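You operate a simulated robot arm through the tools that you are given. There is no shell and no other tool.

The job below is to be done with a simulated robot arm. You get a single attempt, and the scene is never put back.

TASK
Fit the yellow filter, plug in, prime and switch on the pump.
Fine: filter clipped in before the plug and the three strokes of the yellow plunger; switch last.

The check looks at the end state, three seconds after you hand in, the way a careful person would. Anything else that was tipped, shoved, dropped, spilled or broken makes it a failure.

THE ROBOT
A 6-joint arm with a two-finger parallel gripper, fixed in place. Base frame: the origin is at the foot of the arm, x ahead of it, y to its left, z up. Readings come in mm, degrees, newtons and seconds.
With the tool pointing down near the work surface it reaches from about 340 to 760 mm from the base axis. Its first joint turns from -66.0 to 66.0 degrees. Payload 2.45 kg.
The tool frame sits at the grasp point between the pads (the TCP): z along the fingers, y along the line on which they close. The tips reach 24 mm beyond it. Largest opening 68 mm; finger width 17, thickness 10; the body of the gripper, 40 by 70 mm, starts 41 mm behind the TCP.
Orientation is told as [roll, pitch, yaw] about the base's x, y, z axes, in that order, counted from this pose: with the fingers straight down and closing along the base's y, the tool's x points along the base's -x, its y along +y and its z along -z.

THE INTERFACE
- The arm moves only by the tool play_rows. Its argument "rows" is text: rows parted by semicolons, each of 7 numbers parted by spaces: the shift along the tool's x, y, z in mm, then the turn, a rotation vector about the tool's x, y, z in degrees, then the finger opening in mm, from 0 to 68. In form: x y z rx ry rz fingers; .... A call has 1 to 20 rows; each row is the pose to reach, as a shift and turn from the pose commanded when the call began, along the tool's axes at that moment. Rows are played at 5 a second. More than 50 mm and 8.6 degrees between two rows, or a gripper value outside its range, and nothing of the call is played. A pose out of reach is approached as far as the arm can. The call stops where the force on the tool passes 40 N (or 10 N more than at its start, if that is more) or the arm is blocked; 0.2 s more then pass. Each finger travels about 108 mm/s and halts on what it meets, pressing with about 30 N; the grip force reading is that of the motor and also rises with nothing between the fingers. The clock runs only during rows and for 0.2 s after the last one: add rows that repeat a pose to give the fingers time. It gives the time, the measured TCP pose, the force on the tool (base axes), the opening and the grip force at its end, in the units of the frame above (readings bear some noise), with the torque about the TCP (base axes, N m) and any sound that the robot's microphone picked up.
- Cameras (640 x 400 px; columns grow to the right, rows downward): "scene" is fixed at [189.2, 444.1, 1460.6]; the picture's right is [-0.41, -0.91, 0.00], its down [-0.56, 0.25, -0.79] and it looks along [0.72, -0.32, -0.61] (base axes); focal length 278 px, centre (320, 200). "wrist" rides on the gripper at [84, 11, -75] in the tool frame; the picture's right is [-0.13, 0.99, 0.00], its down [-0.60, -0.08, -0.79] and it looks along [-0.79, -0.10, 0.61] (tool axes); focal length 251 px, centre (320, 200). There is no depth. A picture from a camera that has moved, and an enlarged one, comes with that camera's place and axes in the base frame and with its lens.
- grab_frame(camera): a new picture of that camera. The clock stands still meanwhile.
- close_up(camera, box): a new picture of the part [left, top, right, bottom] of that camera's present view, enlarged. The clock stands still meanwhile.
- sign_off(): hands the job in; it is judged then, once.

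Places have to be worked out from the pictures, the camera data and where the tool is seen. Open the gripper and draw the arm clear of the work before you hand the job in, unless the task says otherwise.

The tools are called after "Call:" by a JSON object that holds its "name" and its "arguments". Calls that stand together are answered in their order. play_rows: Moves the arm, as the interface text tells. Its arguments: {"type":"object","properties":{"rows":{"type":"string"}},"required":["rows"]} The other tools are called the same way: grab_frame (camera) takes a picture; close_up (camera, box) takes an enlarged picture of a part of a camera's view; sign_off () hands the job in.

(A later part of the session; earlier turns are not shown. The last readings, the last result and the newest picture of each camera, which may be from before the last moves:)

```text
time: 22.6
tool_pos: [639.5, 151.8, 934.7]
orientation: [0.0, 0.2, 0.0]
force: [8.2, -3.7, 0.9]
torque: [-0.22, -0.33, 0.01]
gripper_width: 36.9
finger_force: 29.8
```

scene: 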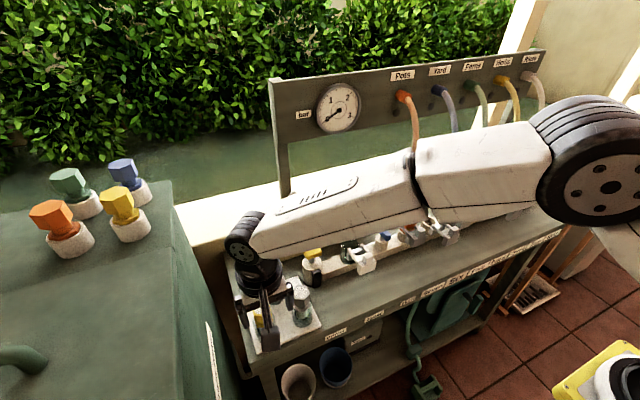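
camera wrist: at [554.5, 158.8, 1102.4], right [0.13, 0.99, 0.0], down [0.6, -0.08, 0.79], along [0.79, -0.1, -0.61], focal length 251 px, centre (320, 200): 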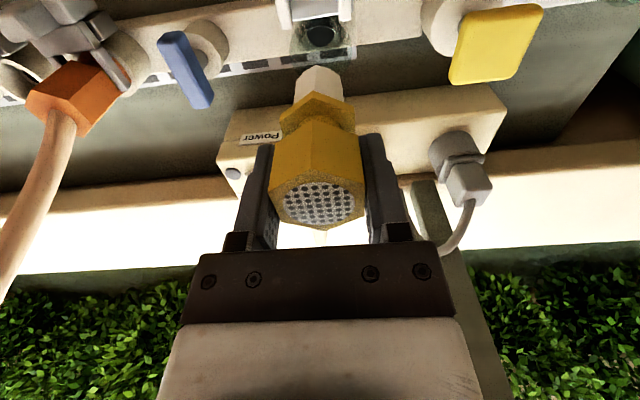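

Forces halved; another step of the same size should unload it.

Call:
{"name": "play_rows", "arguments": {"rows": "-0.8 -0.4 0 0 0 0 20; -1.5 -0.8 0 0 0 0 20; -1.5 -0.8 0 0 0 0 20"}}

Call:
{"name": "close_up", "arguments": {"camera": "wrist", "box": [250, 20, 390, 160]}}

```text
time: 23.4
tool_pos: [640.6, 151.3, 934.2]
orientation: [0.0, 0.2, 0.1]
force: [1.0, 0.1, -1.4]
torque: [-0.01, 0.01, -0.01]
gripper_width: 37.1
finger_force: 30.0
```

```text
2.86 times, centred on (320, 90) of wrist
camera zoom: at [557.8, 160.2, 1010.3], right [0.13, 0.99, 0.0], down [0.61, -0.08, 0.79], along [0.79, -0.1, -0.61], focal length 718 px, centre (320, 514)
```

zoom: 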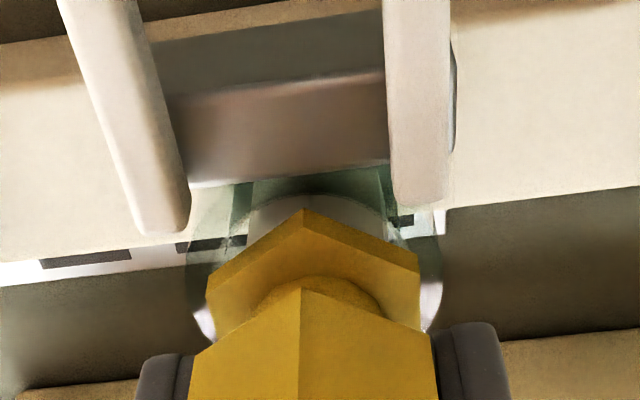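

Unloaded now. Continuing down in 2 mm steps to seat it.

Call:
{"name": "play_rows", "arguments": {"rows": "0 0 2 0 0 0 20; 0 0 4 0 0 0 20; 0 0 6 0 0 0 20; 0 0 6 0 0 0 20"}}

Call:
{"name": "close_up", "arguments": {"camera": "wrist", "box": [250, 20, 390, 160]}}

Call:
{"name": "close_up", "arguments": {"camera": "scene", "box": [310, 200, 400, 290]}}

```text
time: 24.4
tool_pos: [641.3, 150.4, 928.7]
orientation: [0.0, 0.0, 0.0]
force: [0.6, -0.4, 0.2]
torque: [-0.02, 0.0, 0.01]
gripper_width: 37.0
finger_force: 29.7
```

```text
2.86 times, centred on (320, 90) of wrist
camera zoom: at [557.8, 159.0, 1004.4], right [0.13, 0.99, 0.0], down [0.6, -0.08, 0.79], along [0.79, -0.1, -0.61], focal length 718 px, centre (320, 514)
```

zoom: 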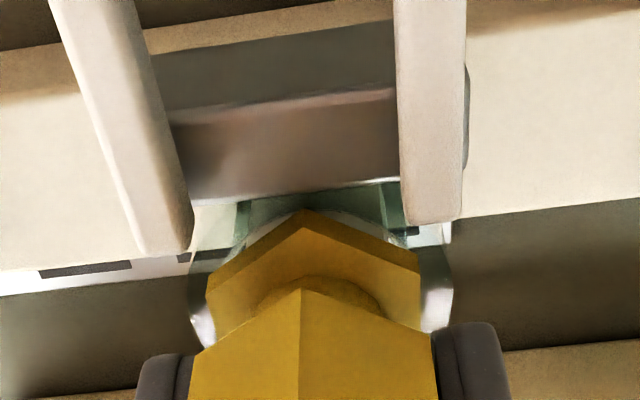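

```text
4.44 times, centred on (355, 245) of scene
camera zoom: at [189.2, 444.1, 1460.6], right [-0.41, -0.91, 0.0], down [-0.56, 0.25, -0.79], along [0.72, -0.32, -0.61], focal length 1238 px, centre (164, 0)
```

zoom: 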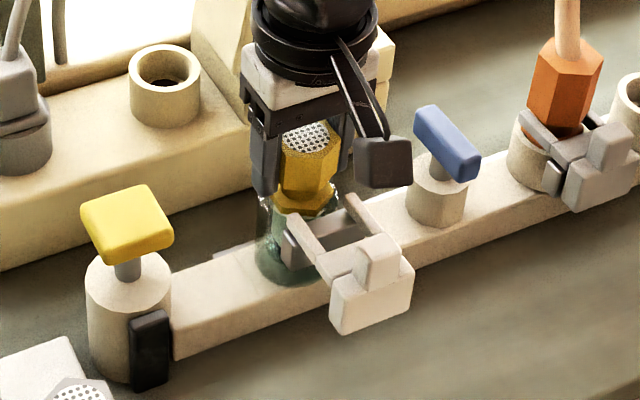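

Still free (no contact force). Continue down in small steps.

Call:
{"name": "play_rows", "arguments": {"rows": "0 0 2 0 0 0 20; 0 0 4 0 0 0 20; 0 0 6 0 0 0 20; 0 0 8 0 0 0 20; 0 0 8 0 0 0 20"}}

Call:
{"name": "close_up", "arguments": {"camera": "wrist", "box": [250, 20, 390, 160]}}

Call:
{"name": "close_up", "arguments": {"camera": "scene", "box": [310, 200, 400, 290]}}

```text
time: 25.6
tool_pos: [643.0, 148.7, 924.2]
orientation: [0.1, -0.4, 0.0]
force: [1.5, -1.0, 26.9]
torque: [-0.35, 0.06, 0.02]
gripper_width: 37.0
finger_force: 30.4
```

```text
2.86 times, centred on (320, 90) of wrist
camera zoom: at [559.1, 159.1, 998.4], right [0.13, 0.99, 0.0], down [0.6, -0.08, 0.8], along [0.79, -0.1, -0.6], focal length 718 px, centre (320, 514)
```

zoom: 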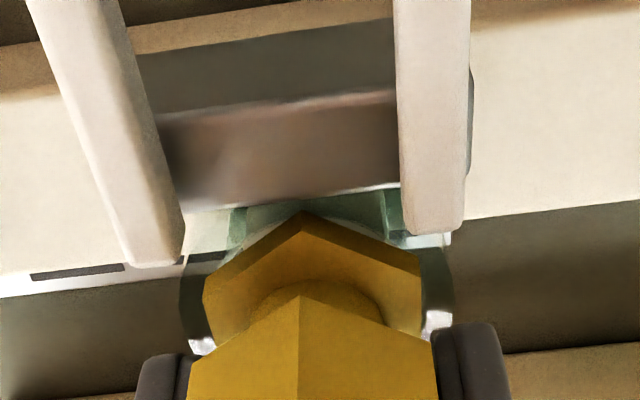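

```text
4.44 times, centred on (355, 245) of scene
camera zoom: at [188.6, 443.9, 1460.7], right [-0.41, -0.91, 0.0], down [-0.56, 0.25, -0.79], along [0.72, -0.32, -0.61], focal length 1238 px, centre (164, 0)
```

zoom: 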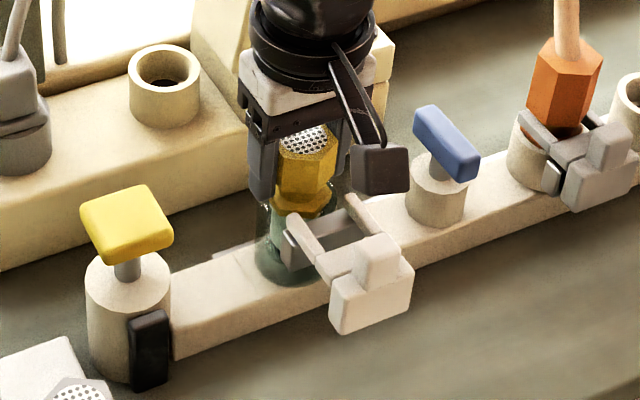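

Contact at TCP z≈924 with the reaction on the −y side (torque −0.35). Let me look closely whether the flange is in the recess or on the rim edge.

Call:
{"name": "close_up", "arguments": {"camera": "scene", "box": [338, 222, 388, 272]}}

Call:
{"name": "close_up", "arguments": {"camera": "wrist", "box": [280, 80, 360, 150]}}

```text
8.00 times, centred on (363, 247) of scene
camera zoom: at [188.6, 443.9, 1460.7], right [-0.41, -0.91, 0.0], down [-0.56, 0.25, -0.79], along [0.72, -0.32, -0.61], focal length 2228 px, centre (-24, -176)
```

zoom: 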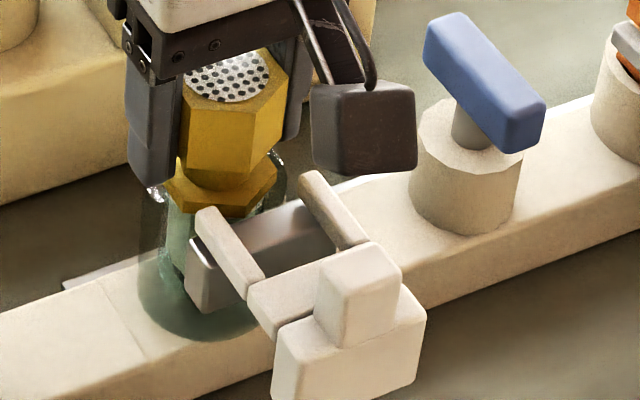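

```text
5.71 times, centred on (320, 115) of wrist
camera zoom: at [559.1, 159.1, 998.4], right [0.13, 0.99, 0.0], down [0.6, -0.08, 0.8], along [0.79, -0.1, -0.6], focal length 1437 px, centre (320, 686)
```

zoom: 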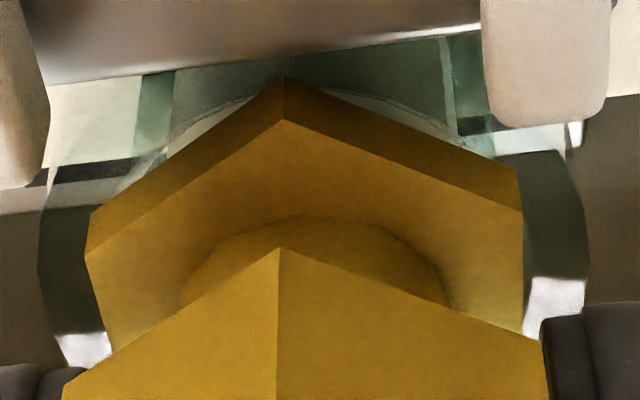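

The flange is level with the rim (z≈888) and sits ~1 mm toward −y of the ring. I lift 2 mm, nudge +1 mm y, −1 mm x, and press down gently again.

Call:
{"name": "play_rows", "arguments": {"rows": "0 0 -4 0 0 0 20; 0.8 1 -4 0 0 0 20; 0.8 1 -2 0 0 0 20; 0.8 1 0 0 0 0 20; 0.8 1 0 0 0 0 20"}}

Call:
{"name": "close_up", "arguments": {"camera": "wrist", "box": [280, 80, 360, 150]}}

```text
time: 26.8
tool_pos: [640.6, 151.1, 921.5]
orientation: [0.0, -0.1, 0.0]
force: [-4.9, -5.6, 25.0]
torque: [-0.34, 0.09, -0.05]
gripper_width: 37.0
finger_force: 29.8
```

```text
5.71 times, centred on (320, 115) of wrist
camera zoom: at [556.8, 159.9, 997.5], right [0.13, 0.99, 0.0], down [0.6, -0.08, 0.79], along [0.79, -0.1, -0.61], focal length 1437 px, centre (320, 686)
```

zoom: 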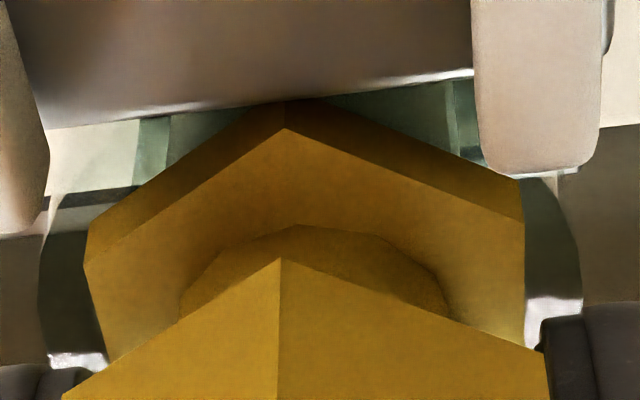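

The flange now sits lower and centred (lateral forces small, 25 N vertical). I relieve the load slightly and open the fingers, then back straight up and inspect.

Call:
{"name": "play_rows", "arguments": {"rows": "0 0 -1.5 0 0 0 20; 0 0 -1.5 0 0 0 30; 0 0 -1.5 0 0 0 45; 0 0 -1.5 0 0 0 60; 0 0 -1.5 0 0 0 60"}}

Call:
{"name": "close_up", "arguments": {"camera": "wrist", "box": [250, 60, 390, 240]}}

Call:
{"name": "close_up", "arguments": {"camera": "scene", "box": [338, 222, 388, 272]}}

```text
time: 28.0
tool_pos: [640.3, 150.1, 922.5]
orientation: [0.1, 0.0, -0.1]
force: [-0.5, -0.5, 0.5]
torque: [0.02, -0.01, -0.01]
gripper_width: 59.9
finger_force: 0.2
```

```text
2.22 times, centred on (320, 150) of wrist
camera zoom: at [556.8, 159.9, 997.9], right [0.13, 0.99, 0.0], down [0.6, -0.08, 0.79], along [0.79, -0.1, -0.61], focal length 559 px, centre (320, 311)
```

zoom: 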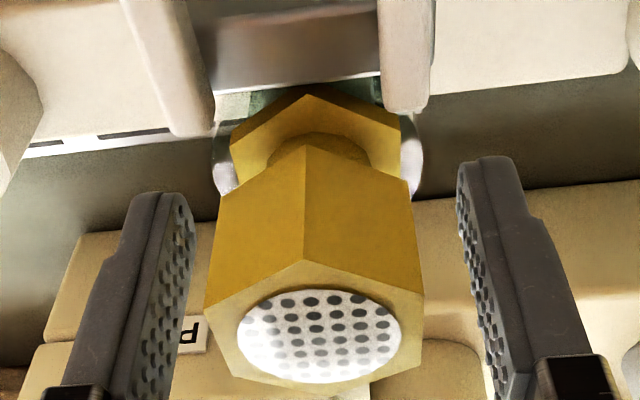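

```text
8.00 times, centred on (363, 247) of scene
camera zoom: at [189.2, 444.1, 1460.6], right [-0.41, -0.91, 0.0], down [-0.56, 0.25, -0.79], along [0.72, -0.32, -0.61], focal length 2228 px, centre (-24, -176)
```

zoom: 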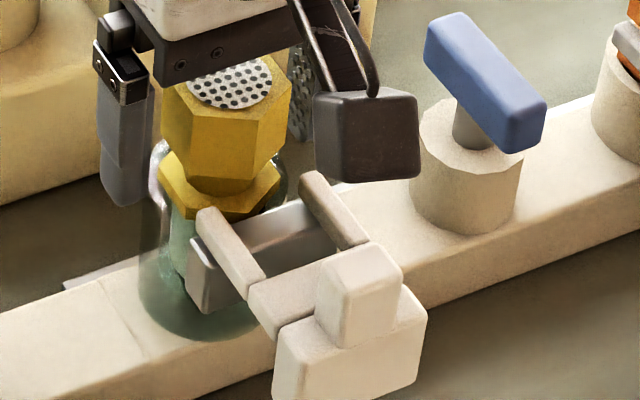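

Filter stands upright in the cup. Backing straight up and viewing it.

Call:
{"name": "play_rows", "arguments": {"rows": "0 0 -10 0 0 0 62; 0 0 -25 0 0 0 68; 0 0 -45 0 0 0 68; 0 0 -65 0 0 0 68; 25 0 -80 0 0 0 68; 50 0 -80 0 0 0 68; 50 0 -80 0 0 0 68"}}

Call:
{"name": "close_up", "arguments": {"camera": "wrist", "box": [240, 40, 400, 240]}}

Call:
{"name": "close_up", "arguments": {"camera": "scene", "box": [328, 212, 398, 282]}}

```text
time: 29.6
tool_pos: [590.8, 150.8, 1003.2]
orientation: [0.0, 0.0, 0.0]
force: [0.1, -0.1, 0.5]
torque: [-0.01, -0.02, -0.01]
gripper_width: 68.2
finger_force: 0.1
```

```text
2.00 times, centred on (320, 140) of wrist
camera zoom: at [507.7, 160.8, 1079.4], right [0.13, 0.99, 0.0], down [0.6, -0.08, 0.79], along [0.79, -0.1, -0.61], focal length 503 px, centre (320, 320)
```

zoom: 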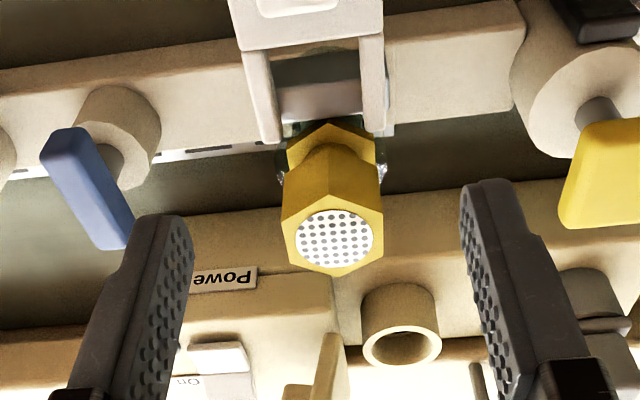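

```text
5.71 times, centred on (363, 247) of scene
camera zoom: at [189.2, 444.1, 1460.6], right [-0.41, -0.91, 0.0], down [-0.56, 0.25, -0.79], along [0.72, -0.32, -0.61], focal length 1592 px, centre (74, -69)
```

zoom: 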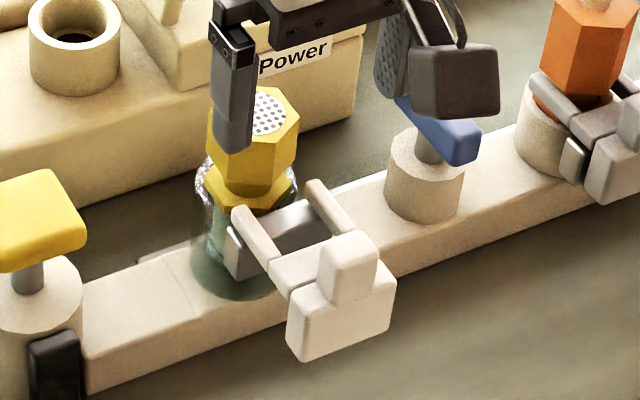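

The filter looks seated and upright, centre ≈(642,149.6). To be sure it is fully down before clipping, I'll press lightly on its top with closed fingers.

Call:
{"name": "play_rows", "arguments": {"rows": "-25 -0.5 0 0 0 0 40; -50.5 -1 0 0 0 0 10; -50.5 -1 0 0 0 0 0; -50.5 -1 15 0 0 0 0; -50.5 -1 30 0 0 0 0; -50.5 -1 38 0 0 0 0; -50.5 -1 41 0 0 0 0; -50.5 -1 43 0 0 0 0; -50.5 -1 45 0 0 0 0; -50.5 -1 47 0 0 0 0; -50.5 -1 49 0 0 0 0"}}

Call:
{"name": "close_up", "arguments": {"camera": "wrist", "box": [240, 40, 400, 240]}}

```text
time: 31.5
tool_pos: [644.3, 151.1, 965.1]
orientation: [0.2, -0.6, -0.1]
force: [-0.1, -0.9, 4.8]
torque: [-0.01, 0.02, 0.02]
gripper_width: 0.0
finger_force: 23.6
stopped in row 9: the force on the tool passed its limit at 42 N (the readings are from after the stop); the commanded pose is now the measured one
```

```text
2.00 times, centred on (320, 140) of wrist
camera zoom: at [559.4, 159.9, 1039.7], right [0.13, 0.99, 0.0], down [0.6, -0.08, 0.8], along [0.79, -0.1, -0.6], focal length 503 px, centre (320, 320)
```

zoom: 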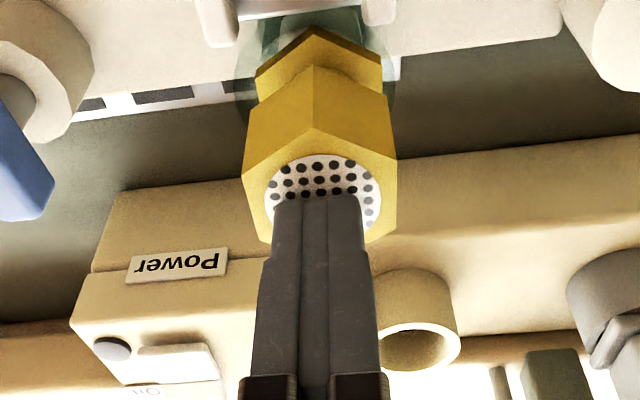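

Pressed with 42 N without movement, so the filter is bottomed out (top ≈ z 940). Now I back off to look at the latch block I have to push.

Call:
{"name": "play_rows", "arguments": {"rows": "0 0 -15 0 0 0 0; 0 0 -35 0 0 0 0; 30 0 -40 0 0 0 0; 60 0 -40 0 0 0 0; 90 0 -40 0 0 0 0; 110 0 -40 0 0 0 0; 110 0 -40 0 0 0 0"}}

Call:
{"name": "close_up", "arguments": {"camera": "wrist", "box": [240, 40, 400, 200]}}

Call:
{"name": "close_up", "arguments": {"camera": "scene", "box": [328, 222, 398, 282]}}

```text
time: 33.1
tool_pos: [534.1, 152.0, 1004.9]
orientation: [0.2, -0.6, 0.0]
force: [0.3, -0.2, 0.2]
torque: [0.06, -0.02, -0.05]
gripper_width: 0.0
finger_force: 23.5
```

```text
2.50 times, centred on (320, 120) of wrist
camera zoom: at [450.1, 160.9, 1079.5], right [0.13, 0.99, 0.0], down [0.6, -0.08, 0.8], along [0.79, -0.1, -0.6], focal length 629 px, centre (320, 400)
```

zoom: 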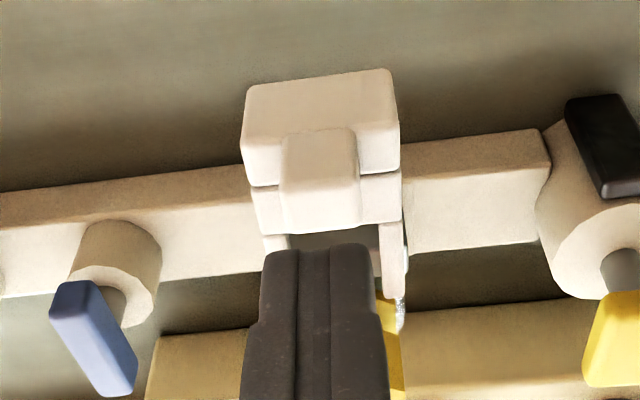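

```text
6.67 times, centred on (363, 252) of scene
camera zoom: at [189.2, 444.1, 1460.6], right [-0.41, -0.91, 0.0], down [-0.56, 0.25, -0.79], along [0.72, -0.32, -0.61], focal length 1857 px, centre (33, -147)
```

zoom: 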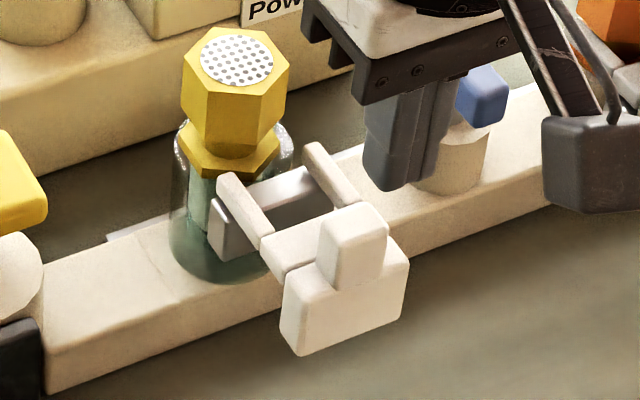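

Comparing how deep the flange sits here versus the filters still in the tray.

Call:
{"name": "close_up", "arguments": {"camera": "scene", "box": [340, 225, 376, 265]}}

Call:
{"name": "close_up", "arguments": {"camera": "scene", "box": [255, 260, 325, 330]}}

```text
10.00 times, centred on (358, 245) of scene
camera zoom: at [189.2, 444.1, 1460.6], right [-0.41, -0.91, 0.0], down [-0.56, 0.25, -0.79], along [0.72, -0.32, -0.61], focal length 2785 px, centre (-60, -250)
```

zoom: 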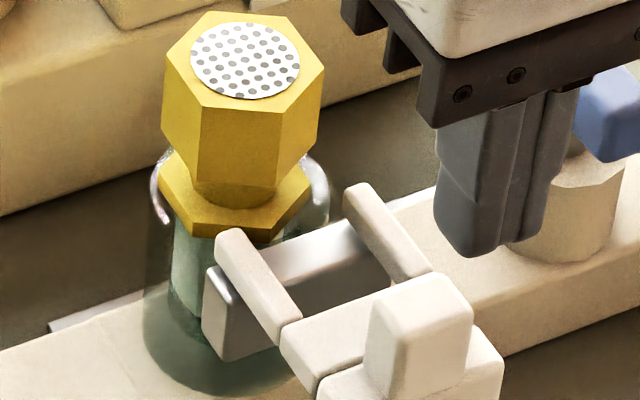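

```text
5.71 times, centred on (290, 295) of scene
camera zoom: at [189.2, 444.1, 1460.6], right [-0.41, -0.91, 0.0], down [-0.56, 0.25, -0.79], along [0.72, -0.32, -0.61], focal length 1592 px, centre (491, -343)
```

zoom: 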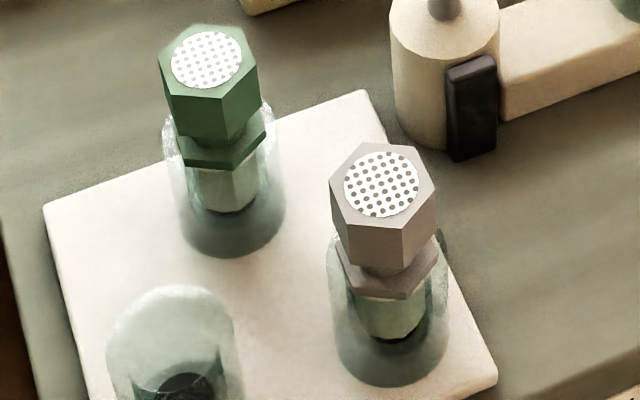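

The flange sits in its cup the same way as the filters in the tray, so it is seated. The latch block's front face is near x≈555, y≈149, z≈855–895; I'll come down in front of it with closed fingers.

Call:
{"name": "play_rows", "arguments": {"rows": "14 -1.5 25 0.2 0.6 0 0; 14 -3 55 0.2 0.6 0 0; 14 -3 85 0.2 0.6 0 0; 14 -3 105 0.2 0.6 0 0; 14 -3 105 0.2 0.6 0 0"}}

Call:
{"name": "grab_frame", "arguments": {"camera": "wrist"}}

Call:
{"name": "close_up", "arguments": {"camera": "scene", "box": [320, 215, 420, 295]}}

```text
time: 34.3
tool_pos: [520.7, 147.6, 899.3]
orientation: [-0.1, 0.1, 0.0]
force: [0.4, 0.0, -0.2]
torque: [-0.01, -0.02, -0.01]
gripper_width: 0.1
finger_force: 22.9
```

```text
taken
camera wrist: at [436.7, 156.4, 975.2], right [0.13, 0.99, 0.0], down [0.61, -0.08, 0.79], along [0.79, -0.1, -0.61], focal length 251 px, centre (320, 200)
```

wrist: 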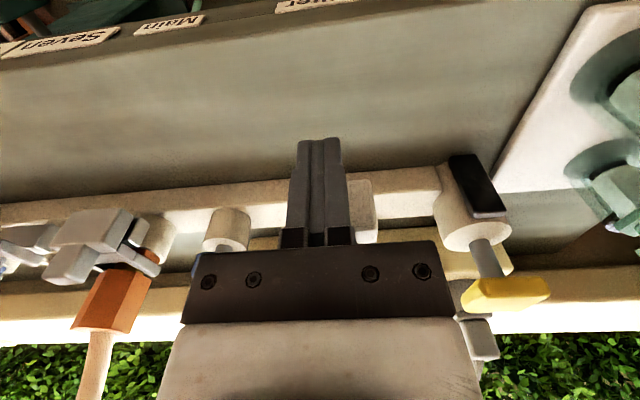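

```text
5.00 times, centred on (370, 255) of scene
camera zoom: at [189.2, 444.1, 1460.6], right [-0.41, -0.91, 0.0], down [-0.56, 0.25, -0.79], along [0.72, -0.32, -0.61], focal length 1393 px, centre (70, -75)
```

zoom: 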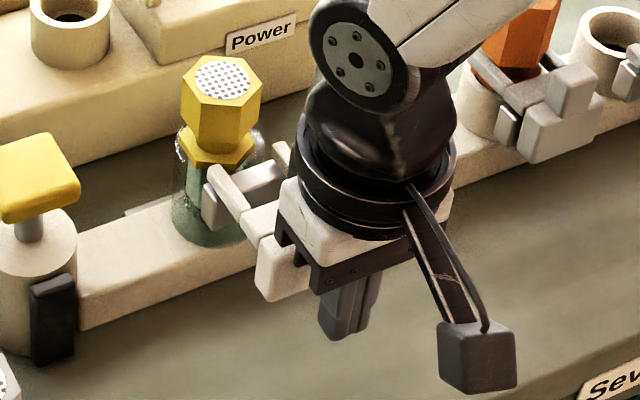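

Fingers are in front of the block (tips z≈875, block z≈868–899). Pushing the fork in toward +x in small steps.

Call:
{"name": "play_rows", "arguments": {"rows": "-8 1 0 0 0 0 0; -16 1 0 0 0 0 0; -20 1 0 0 0 0 0; -24 1 0 0 0 0 0; -28 1 0 0 0 0 0; -32 1 0 0 0 0 0; -36 1 0 0 0 0 0; -40 1 0 0 0 0 0"}}

Call:
{"name": "close_up", "arguments": {"camera": "scene", "box": [320, 215, 420, 295]}}

```text
time: 36.1
tool_pos: [559.9, 148.8, 897.8]
orientation: [-0.1, 0.0, -0.1]
force: [-0.2, -0.4, 0.5]
torque: [-0.05, -0.04, 0.0]
gripper_width: 0.1
finger_force: 23.5
```

```text
5.00 times, centred on (370, 255) of scene
camera zoom: at [189.2, 444.1, 1460.6], right [-0.41, -0.91, 0.0], down [-0.56, 0.25, -0.79], along [0.72, -0.32, -0.61], focal length 1393 px, centre (70, -75)
```

zoom: 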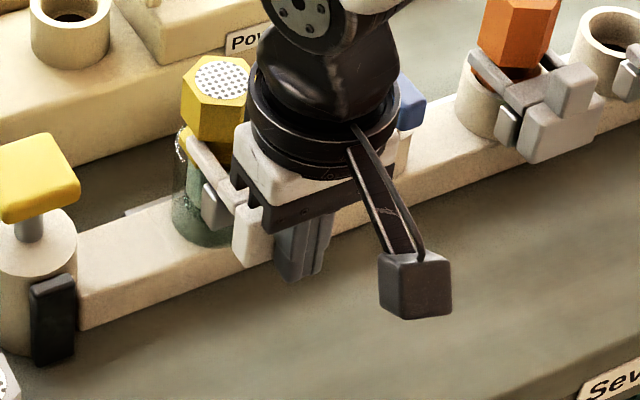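

The fork is sliding in with almost no force; its arm now reaches over the flange. Continuing the push.

Call:
{"name": "play_rows", "arguments": {"rows": "-3 0 0 0 0 0 0; -6 0 0 0 0 0 0; -9 0 0 0 0 0 0; -12 0 0 0 0 0 0; -12 0 0 0 0 0 0"}}

Call:
{"name": "close_up", "arguments": {"camera": "scene", "box": [320, 215, 420, 295]}}

Call:
{"name": "grab_frame", "arguments": {"camera": "wrist"}}

```text
time: 37.3
tool_pos: [571.7, 148.9, 897.4]
orientation: [-0.1, 0.0, 0.0]
force: [-0.4, -0.5, 0.1]
torque: [0.01, 0.0, 0.01]
gripper_width: 0.1
finger_force: 24.0
```

```text
5.00 times, centred on (370, 255) of scene
camera zoom: at [189.2, 444.1, 1460.6], right [-0.41, -0.91, 0.0], down [-0.56, 0.25, -0.79], along [0.72, -0.32, -0.61], focal length 1393 px, centre (70, -75)
```

zoom: 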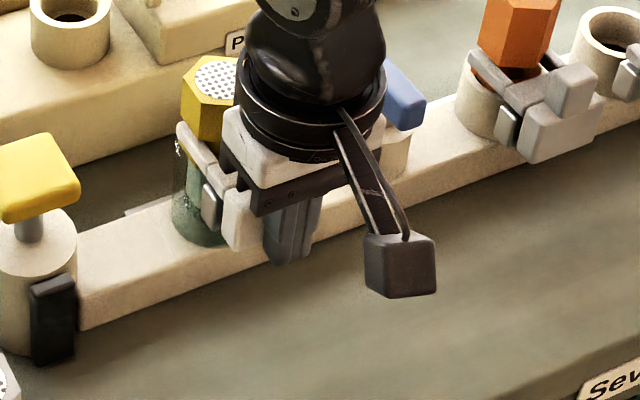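

```text
taken
camera wrist: at [488.0, 157.4, 973.8], right [0.13, 0.99, 0.0], down [0.61, -0.08, 0.79], along [0.79, -0.1, -0.61], focal length 251 px, centre (320, 200)
```

wrist: 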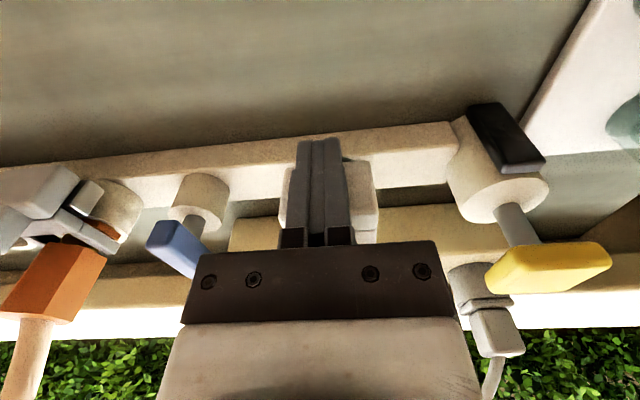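

No resistance yet; continue until it stops or clicks.

Call:
{"name": "play_rows", "arguments": {"rows": "-2 0 0 0 0 0 0; -4 0 0 0 0 0 0; -6 0 0 0 0 0 0; -8 0 0 0 0 0 0; -8 0 0 0 0 0 0"}}

Call:
{"name": "close_up", "arguments": {"camera": "scene", "box": [320, 215, 420, 295]}}

```text
time: 38.1
tool_pos: [573.5, 147.5, 896.1]
orientation: [-0.3, 1.0, 0.0]
force: [-10.6, 1.5, 4.9]
torque: [-0.05, -0.46, -0.03]
gripper_width: 0.0
finger_force: 24.0
stopped in row 4: the force on the tool passed its limit at 45 N (the readings are from after the stop); the commanded pose is now the measured one
```

```text
5.00 times, centred on (370, 255) of scene
camera zoom: at [188.8, 444.1, 1460.6], right [-0.41, -0.91, 0.0], down [-0.56, 0.25, -0.79], along [0.72, -0.32, -0.61], focal length 1393 px, centre (70, -75)
```

zoom: 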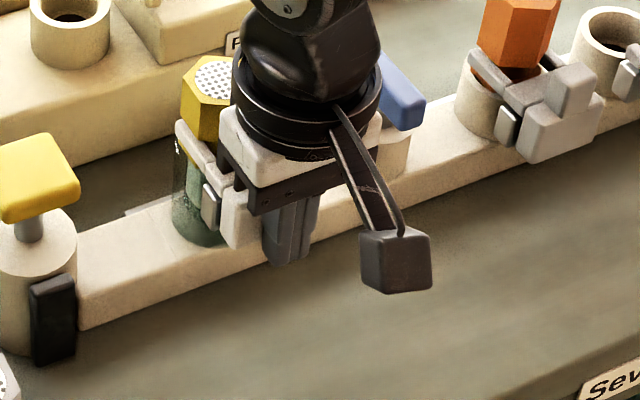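

It hit a firm stop at 45 N. I'll back off and up to inspect whether the fork is fully home around the neck.

Call:
{"name": "play_rows", "arguments": {"rows": "10 0 0 0.3 -1 0 0; 25 0 -5 0.3 -1 0 0; 40 0 -30 0.3 -1 0 0; 50 0 -60 0.3 -1 0 0; 50 0 -95 0.3 -1 0 0; 50 0 -95 0.3 -1 0 68; 50 0 -95 0.3 -1 0 68"}}

Call:
{"name": "grab_frame", "arguments": {"camera": "wrist"}}

Call:
{"name": "close_up", "arguments": {"camera": "wrist", "box": [240, 60, 400, 220]}}

Call:
{"name": "close_up", "arguments": {"camera": "scene", "box": [330, 215, 400, 285]}}

```text
time: 39.7
tool_pos: [525.4, 149.1, 992.0]
orientation: [-0.5, -0.2, 0.2]
force: [-0.5, -0.3, 0.1]
torque: [-0.01, -0.01, -0.03]
gripper_width: 68.1
finger_force: 0.1
```

```text
taken
camera wrist: at [441.8, 158.2, 1067.4], right [0.13, 0.99, -0.01], down [0.6, -0.07, 0.8], along [0.79, -0.11, -0.61], focal length 251 px, centre (320, 200)
```

wrist: 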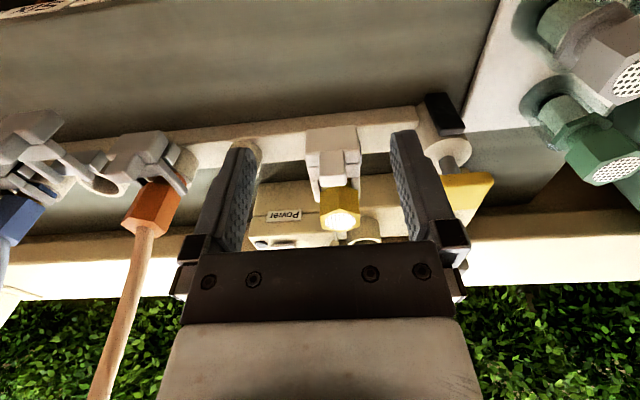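

```text
2.50 times, centred on (320, 140) of wrist
camera zoom: at [441.8, 158.2, 1067.4], right [0.13, 0.99, -0.01], down [0.6, -0.07, 0.8], along [0.79, -0.11, -0.61], focal length 629 px, centre (320, 350)
```

zoom: 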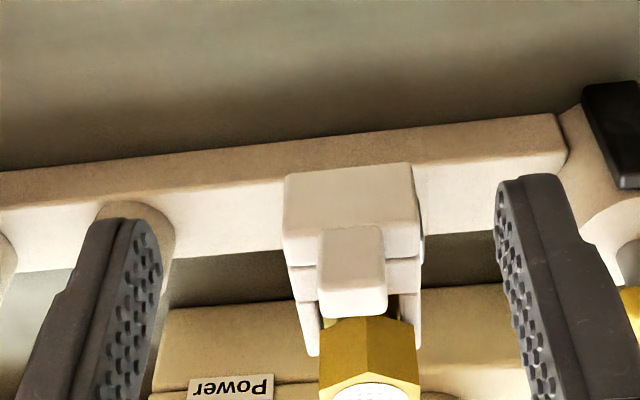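

```text
5.71 times, centred on (365, 250) of scene
camera zoom: at [189.2, 444.1, 1460.6], right [-0.41, -0.91, 0.0], down [-0.56, 0.25, -0.79], along [0.72, -0.32, -0.61], focal length 1592 px, centre (63, -86)
```

zoom: 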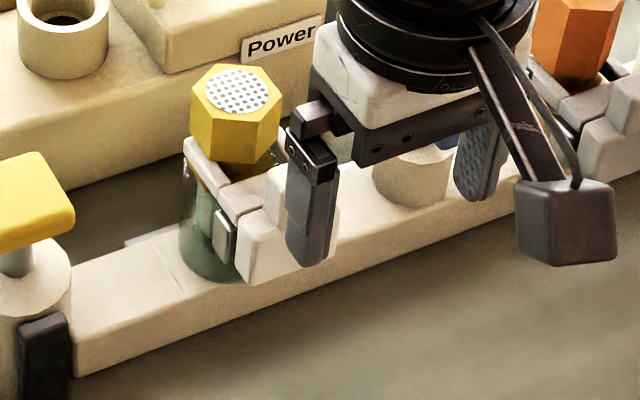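

The fork is home: arms straddle the neck, block against the guide plate as on the closed hose latches. Next, the plug: I move over to look at the grey plug and the empty socket on the power box.

Call:
{"name": "play_rows", "arguments": {"rows": "0 0 -28 -0.5 0.2 0.2 68; -28 20 -28 -0.5 0.2 0.2 68; -56 40 -28 -0.5 0.2 0.2 68; -84 58 -28 -0.5 0.2 0.2 68; -112 76 -28 -0.5 0.2 0.2 68; -140 93 -28 -0.5 0.2 0.2 68; -164 106 -28 -0.5 0.2 0.2 68; -164 106 -28 -0.5 0.2 0.2 68"}}

Call:
{"name": "grab_frame", "arguments": {"camera": "wrist"}}

Call:
{"name": "close_up", "arguments": {"camera": "wrist", "box": [240, 80, 400, 240]}}

Call:
{"name": "close_up", "arguments": {"camera": "scene", "box": [260, 170, 380, 290]}}

```text
time: 41.5
tool_pos: [689.2, 255.9, 1021.0]
orientation: [-0.1, 0.1, -0.1]
force: [0.4, 0.1, 0.4]
torque: [0.02, 0.02, 0.03]
gripper_width: 68.0
finger_force: 0.0
```

```text
taken
camera wrist: at [605.8, 264.3, 1096.4], right [0.13, 0.99, 0.0], down [0.6, -0.08, 0.79], along [0.79, -0.1, -0.61], focal length 251 px, centre (320, 200)
```

wrist: 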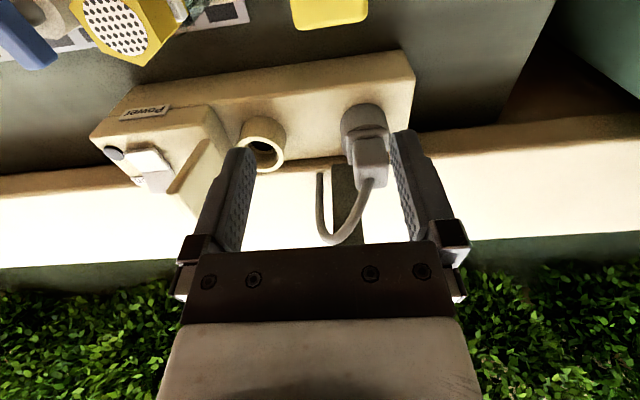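

```text
2.50 times, centred on (320, 160) of wrist
camera zoom: at [605.8, 264.3, 1096.4], right [0.13, 0.99, 0.0], down [0.6, -0.08, 0.79], along [0.79, -0.1, -0.61], focal length 629 px, centre (320, 300)
```

zoom: 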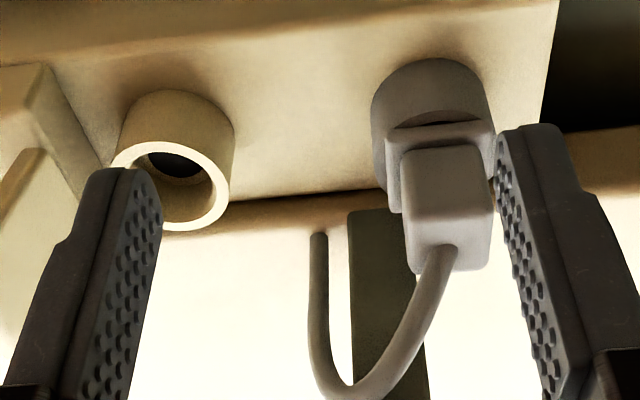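

```text
3.33 times, centred on (320, 230) of scene
camera zoom: at [189.2, 444.1, 1460.6], right [-0.41, -0.91, 0.0], down [-0.56, 0.25, -0.79], along [0.72, -0.32, -0.61], focal length 928 px, centre (320, 100)
```

zoom: 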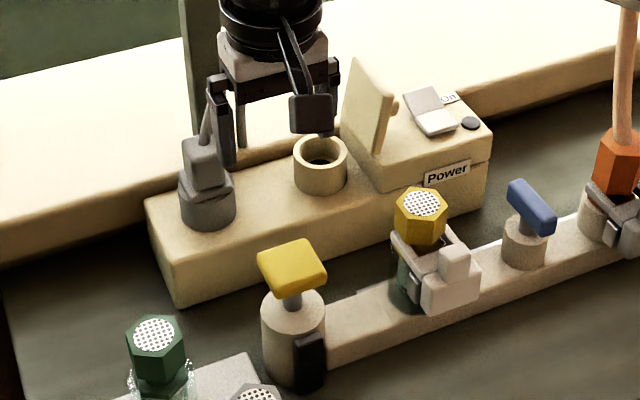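

The latch clearly captured the filter. The plug sits at about (770,291), body z≈914–947 with the cable looping behind it, and the socket at (771,184,903); both are far out, so I'll tilt the tool 30° forward and approach from the front/top to keep the palm off the cable.

Call:
{"name": "play_rows", "arguments": {"rows": "-7 6 3 0 -5 0 68; -14 12 6 0 -10 0 68; -21 18 9 0 -15 0 68; -28 24 12 0 -20 0 68; -35 30 15 0 -25 0 68; -42.8 35 17.4 0 -30 0 68; -42.8 35 17.4 0 -30 0 68"}}

Call:
{"name": "grab_frame", "arguments": {"camera": "wrist"}}

Call:
{"name": "close_up", "arguments": {"camera": "wrist", "box": [240, 80, 400, 240]}}

Call:
{"name": "close_up", "arguments": {"camera": "scene", "box": [240, 150, 380, 290]}}

```text
time: 43.1
tool_pos: [731.8, 289.8, 1002.1]
orientation: [0.0, -30.1, -0.2]
force: [-0.1, -1.2, 0.0]
torque: [0.02, 0.04, 0.01]
gripper_width: 67.9
finger_force: 0.0
```

```text
taken
camera wrist: at [621.6, 299.2, 1026.3], right [0.11, 0.99, 0.06], down [0.12, -0.08, 0.99], along [0.99, -0.1, -0.13], focal length 251 px, centre (320, 200)
```

wrist: 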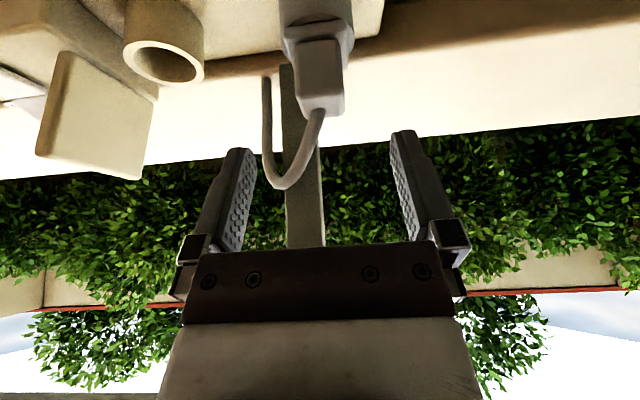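

```text
2.50 times, centred on (320, 160) of wrist
camera zoom: at [621.6, 299.2, 1026.3], right [0.11, 0.99, 0.06], down [0.12, -0.08, 0.99], along [0.99, -0.1, -0.13], focal length 629 px, centre (320, 300)
```

zoom: 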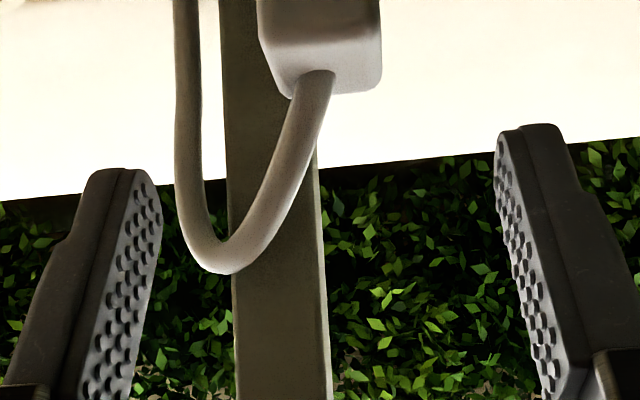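

```text
2.86 times, centred on (310, 220) of scene
camera zoom: at [189.2, 444.1, 1460.6], right [-0.41, -0.91, 0.0], down [-0.56, 0.25, -0.79], along [0.72, -0.32, -0.61], focal length 796 px, centre (349, 143)
```

zoom: 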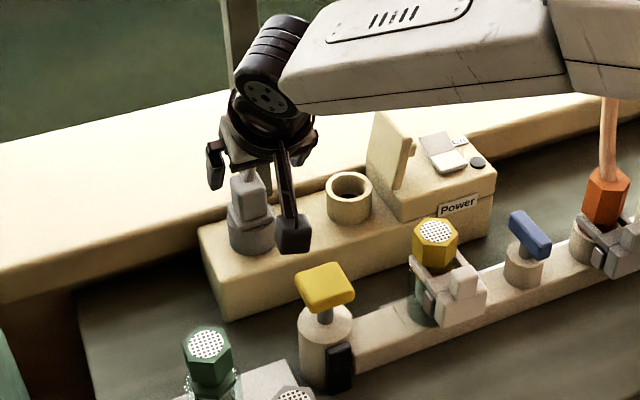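

The tilted pose is reached fine. Zooming on the plug to get its centre and faces.

Call:
{"name": "close_up", "arguments": {"camera": "wrist", "box": [270, 0, 370, 125]}}

Call:
{"name": "close_up", "arguments": {"camera": "scene", "box": [300, 190, 350, 250]}}

```text
3.20 times, centred on (320, 62) of wrist
camera zoom: at [621.6, 299.2, 1026.3], right [0.11, 0.99, 0.06], down [0.12, -0.08, 0.99], along [0.99, -0.1, -0.13], focal length 805 px, centre (320, 640)
```

zoom: 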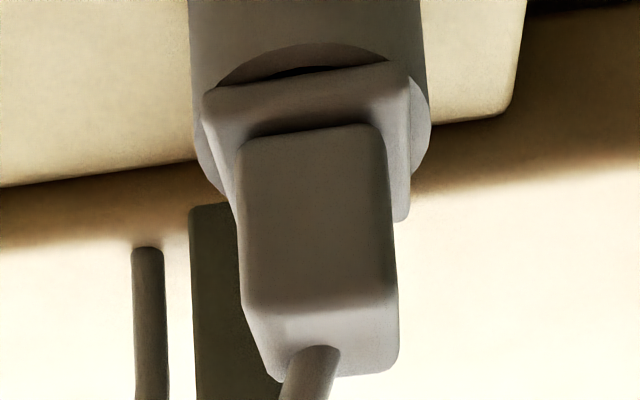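

```text
6.67 times, centred on (325, 220) of scene
camera zoom: at [189.2, 444.1, 1460.6], right [-0.41, -0.91, 0.0], down [-0.56, 0.25, -0.79], along [0.72, -0.32, -0.61], focal length 1857 px, centre (287, 67)
```

zoom: 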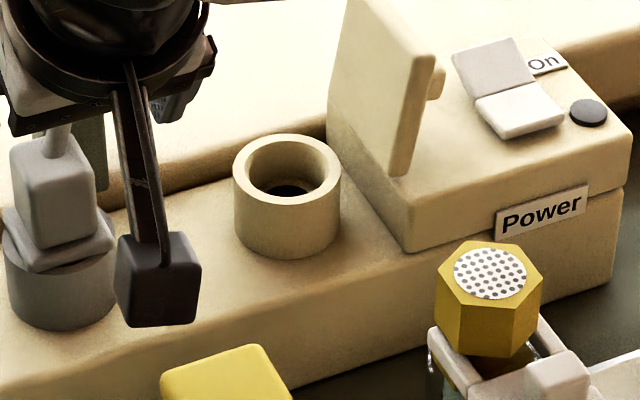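

Plug body resolves to x 759–787, y 291.3, z 912–943, aligned with base axes. Approaching along the tilted tool axis, partway first.

Call:
{"name": "play_rows", "arguments": {"rows": "-0.5 0.5 12 0 0 0 68; -1 1 24 0 0 0 68; -1.5 1.5 36 0 0 0 68; -1.5 1.5 48 0 0 0 68; -1.5 1.5 48 0 0 0 68"}}

Call:
{"name": "close_up", "arguments": {"camera": "wrist", "box": [230, 40, 410, 240]}}

Call:
{"name": "close_up", "arguments": {"camera": "scene", "box": [260, 170, 360, 270]}}

```text
time: 44.3
tool_pos: [758.7, 291.9, 962.4]
orientation: [-0.1, -30.0, -0.1]
force: [0.7, 0.4, 0.9]
torque: [0.02, 0.01, 0.0]
gripper_width: 68.1
finger_force: 0.1
```

```text
2.00 times, centred on (320, 140) of wrist
camera zoom: at [648.1, 302.0, 985.3], right [0.11, 0.99, 0.06], down [0.13, -0.08, 0.99], along [0.99, -0.1, -0.13], focal length 503 px, centre (320, 320)
```

zoom: 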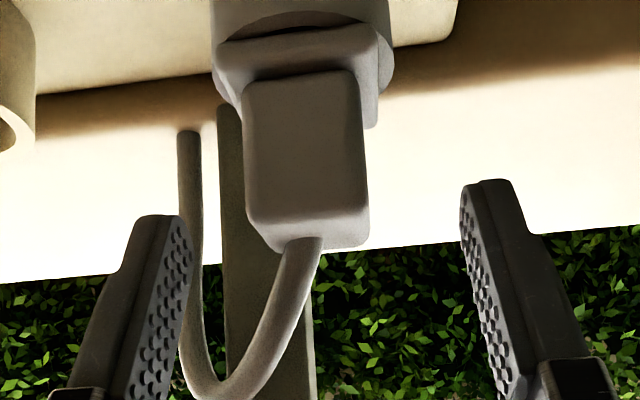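

```text
4.00 times, centred on (310, 220) of scene
camera zoom: at [189.2, 444.1, 1460.6], right [-0.41, -0.91, 0.0], down [-0.56, 0.25, -0.79], along [0.72, -0.32, -0.61], focal length 1114 px, centre (360, 120)
```

zoom: 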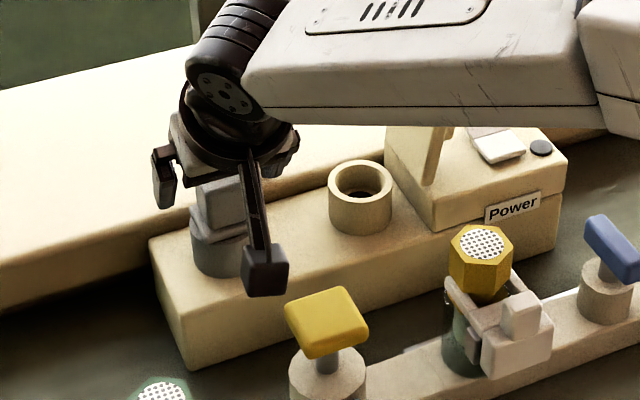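

Fingers straddle the plug and the cable stays clear. Final 21 mm in, then close on the body.

Call:
{"name": "play_rows", "arguments": {"rows": "0.8 -1 8 0 0 0 68; 1.6 -1.5 15 0 0 0 68; 1.6 -1.5 21 0 0 0 68; 1.6 -1.5 21 0 0 0 68"}}

Call:
{"name": "close_up", "arguments": {"camera": "wrist", "box": [230, 40, 410, 240]}}

Call:
{"name": "close_up", "arguments": {"camera": "scene", "box": [260, 170, 360, 270]}}

```text
time: 45.3
tool_pos: [766.4, 291.1, 943.1]
orientation: [0.0, -30.0, -0.1]
force: [0.2, 0.2, -0.8]
torque: [0.01, 0.02, -0.01]
gripper_width: 68.1
finger_force: 0.1
```

```text
2.00 times, centred on (320, 140) of wrist
camera zoom: at [657.2, 299.6, 966.3], right [0.11, 0.99, 0.06], down [0.13, -0.08, 0.99], along [0.99, -0.1, -0.13], focal length 503 px, centre (320, 320)
```

zoom: 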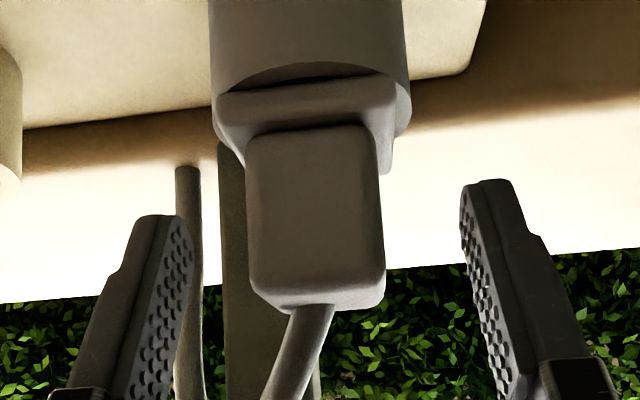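

```text
4.00 times, centred on (310, 220) of scene
camera zoom: at [189.2, 444.1, 1460.6], right [-0.41, -0.91, 0.0], down [-0.56, 0.25, -0.79], along [0.72, -0.32, -0.61], focal length 1114 px, centre (360, 120)
```

zoom: 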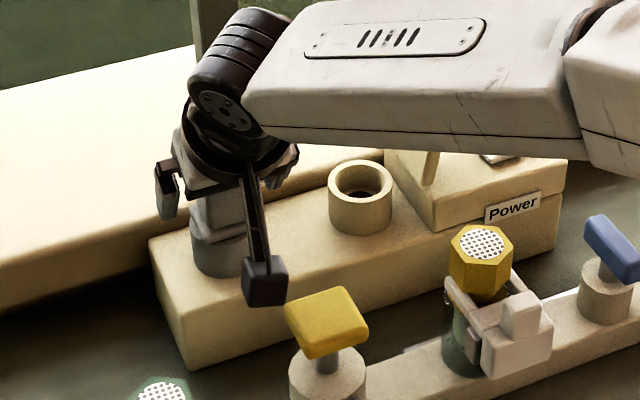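

The plug is centred between the fingers (y≈291.3). Closing the gripper.

Call:
{"name": "play_rows", "arguments": {"rows": "0 0 0 0 0 0 52; 0 0 0 0 0 0 38; 0 0 0 0 0 0 26; 0 0 0 0 0 0 15; 0 0 0 0 0 0 15; 0 0 0 0 0 0 15"}}

Call:
{"name": "close_up", "arguments": {"camera": "wrist", "box": [230, 40, 410, 240]}}

```text
time: 46.7
tool_pos: [766.6, 289.7, 942.4]
orientation: [-0.1, -29.9, -0.1]
force: [-0.2, -0.2, -0.4]
torque: [0.0, -0.01, -0.04]
gripper_width: 29.4
finger_force: 30.0
```

```text
2.00 times, centred on (320, 140) of wrist
camera zoom: at [657.1, 299.7, 966.4], right [0.11, 0.99, 0.06], down [0.13, -0.08, 0.99], along [0.99, -0.1, -0.13], focal length 503 px, centre (320, 320)
```

zoom: 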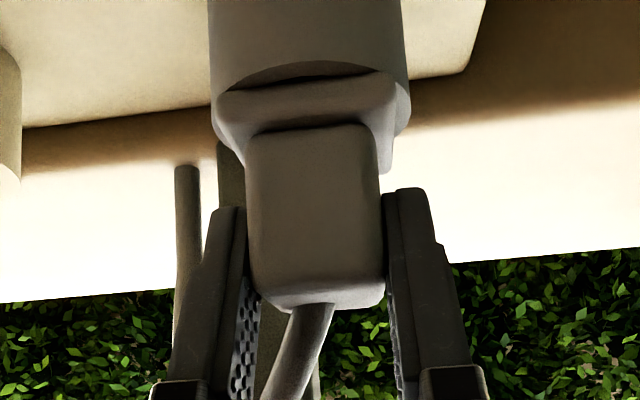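

Holding the plug with 30 N at 29.4 mm. Pulling it straight up out of its parking holder.

Call:
{"name": "play_rows", "arguments": {"rows": "-2 0 -3.5 0 0 0 15; -4 0 -6.9 0 0 0 15; -7 0 -12.1 0 0 0 15; -10 0 -17.3 0 0 0 15; -15 0 -26 0 0 0 15; -20 0 -34.6 0 0 0 15; -20 0 -34.6 0 0 0 15"}}

Call:
{"name": "grab_frame", "arguments": {"camera": "wrist"}}

Call:
{"name": "close_up", "arguments": {"camera": "wrist", "box": [230, 40, 410, 240]}}

Call:
{"name": "close_up", "arguments": {"camera": "scene", "box": [260, 170, 360, 270]}}

```text
time: 48.3
tool_pos: [765.9, 289.6, 983.1]
orientation: [-0.1, -30.1, -0.1]
force: [0.6, 0.6, -0.3]
torque: [0.02, 0.06, 0.0]
gripper_width: 29.2
finger_force: 30.2
```

```text
taken
camera wrist: at [656.4, 299.1, 1006.6], right [0.11, 0.99, 0.06], down [0.13, -0.08, 0.99], along [0.99, -0.1, -0.13], focal length 251 px, centre (320, 200)
```

wrist: 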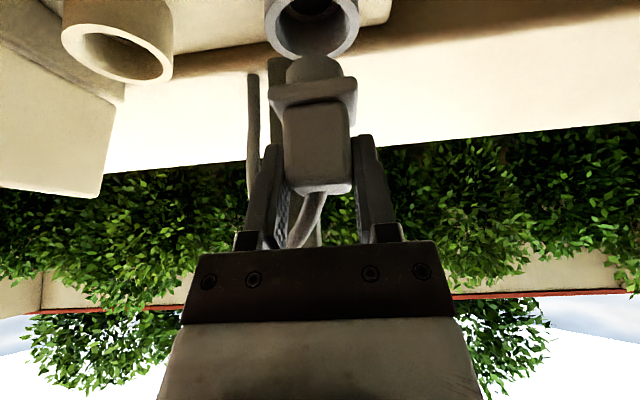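

```text
2.00 times, centred on (320, 140) of wrist
camera zoom: at [656.4, 299.1, 1006.6], right [0.11, 0.99, 0.06], down [0.13, -0.08, 0.99], along [0.99, -0.1, -0.13], focal length 503 px, centre (320, 320)
```

zoom: 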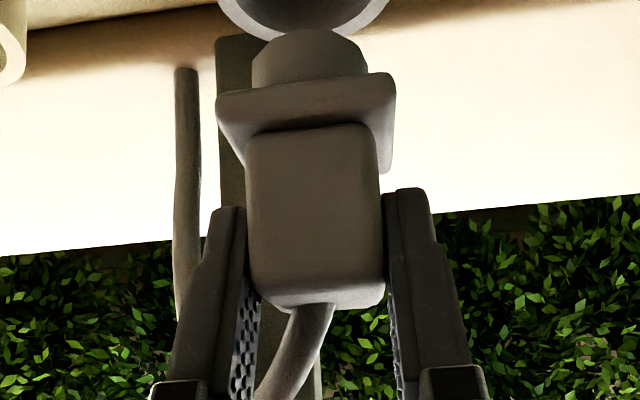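

```text
4.00 times, centred on (310, 220) of scene
camera zoom: at [189.2, 444.1, 1460.6], right [-0.41, -0.91, 0.0], down [-0.56, 0.25, -0.79], along [0.72, -0.32, -0.61], focal length 1114 px, centre (360, 120)
```

zoom: 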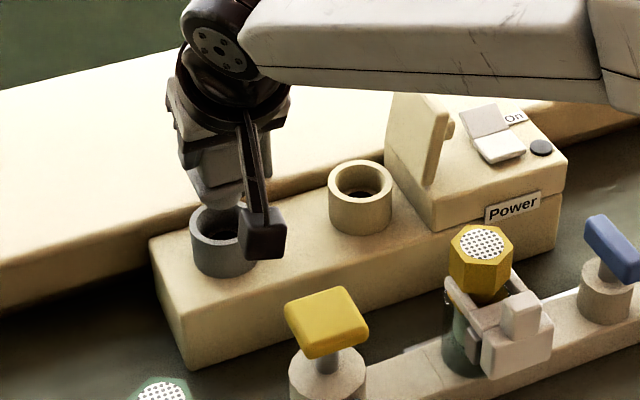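

Plug is out (stub ≈17 mm long below its plate; bottom z≈926, clear of the socket rim at 903). I measure the socket relative to the holder from this view.

Call:
{"name": "close_up", "arguments": {"camera": "wrist", "box": [50, 0, 210, 100]}}

Call:
{"name": "close_up", "arguments": {"camera": "wrist", "box": [240, 0, 400, 100]}}

Call:
{"name": "close_up", "arguments": {"camera": "scene", "box": [295, 190, 375, 240]}}

```text
4.00 times, centred on (130, 50) of wrist
camera zoom: at [656.4, 299.1, 1006.6], right [0.11, 0.99, 0.06], down [0.13, -0.08, 0.99], along [0.99, -0.1, -0.13], focal length 1006 px, centre (1080, 800)
```

zoom: 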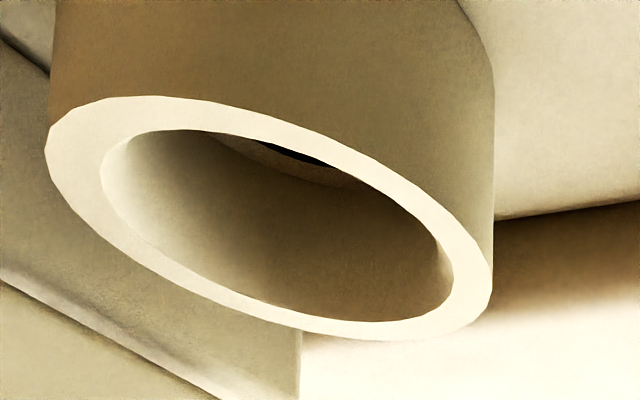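

```text
4.00 times, centred on (320, 50) of wrist
camera zoom: at [656.4, 299.1, 1006.6], right [0.11, 0.99, 0.06], down [0.13, -0.08, 0.99], along [0.99, -0.1, -0.13], focal length 1006 px, centre (320, 800)
```

zoom: 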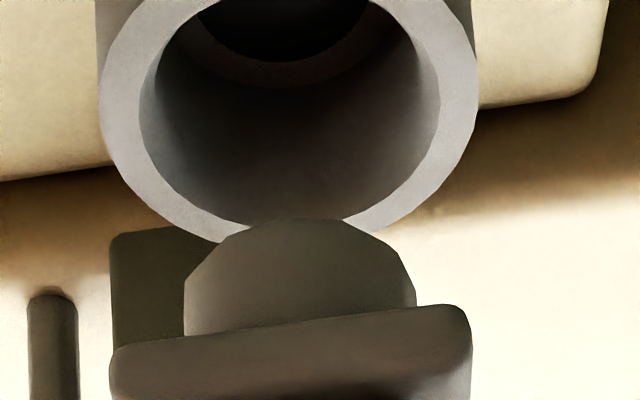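

```text
8.00 times, centred on (335, 215) of scene
camera zoom: at [189.2, 444.1, 1460.6], right [-0.41, -0.91, 0.0], down [-0.56, 0.25, -0.79], along [0.72, -0.32, -0.61], focal length 2228 px, centre (200, 80)
```

zoom: 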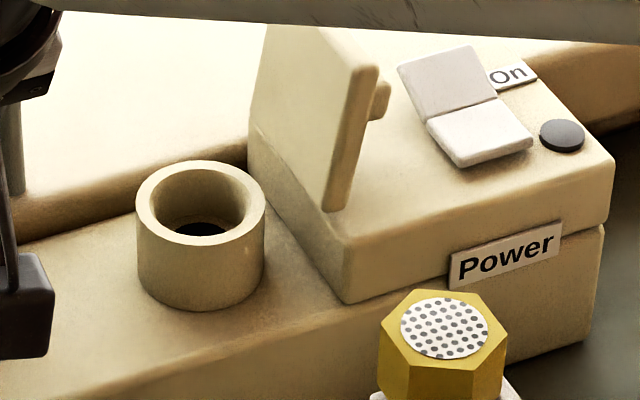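

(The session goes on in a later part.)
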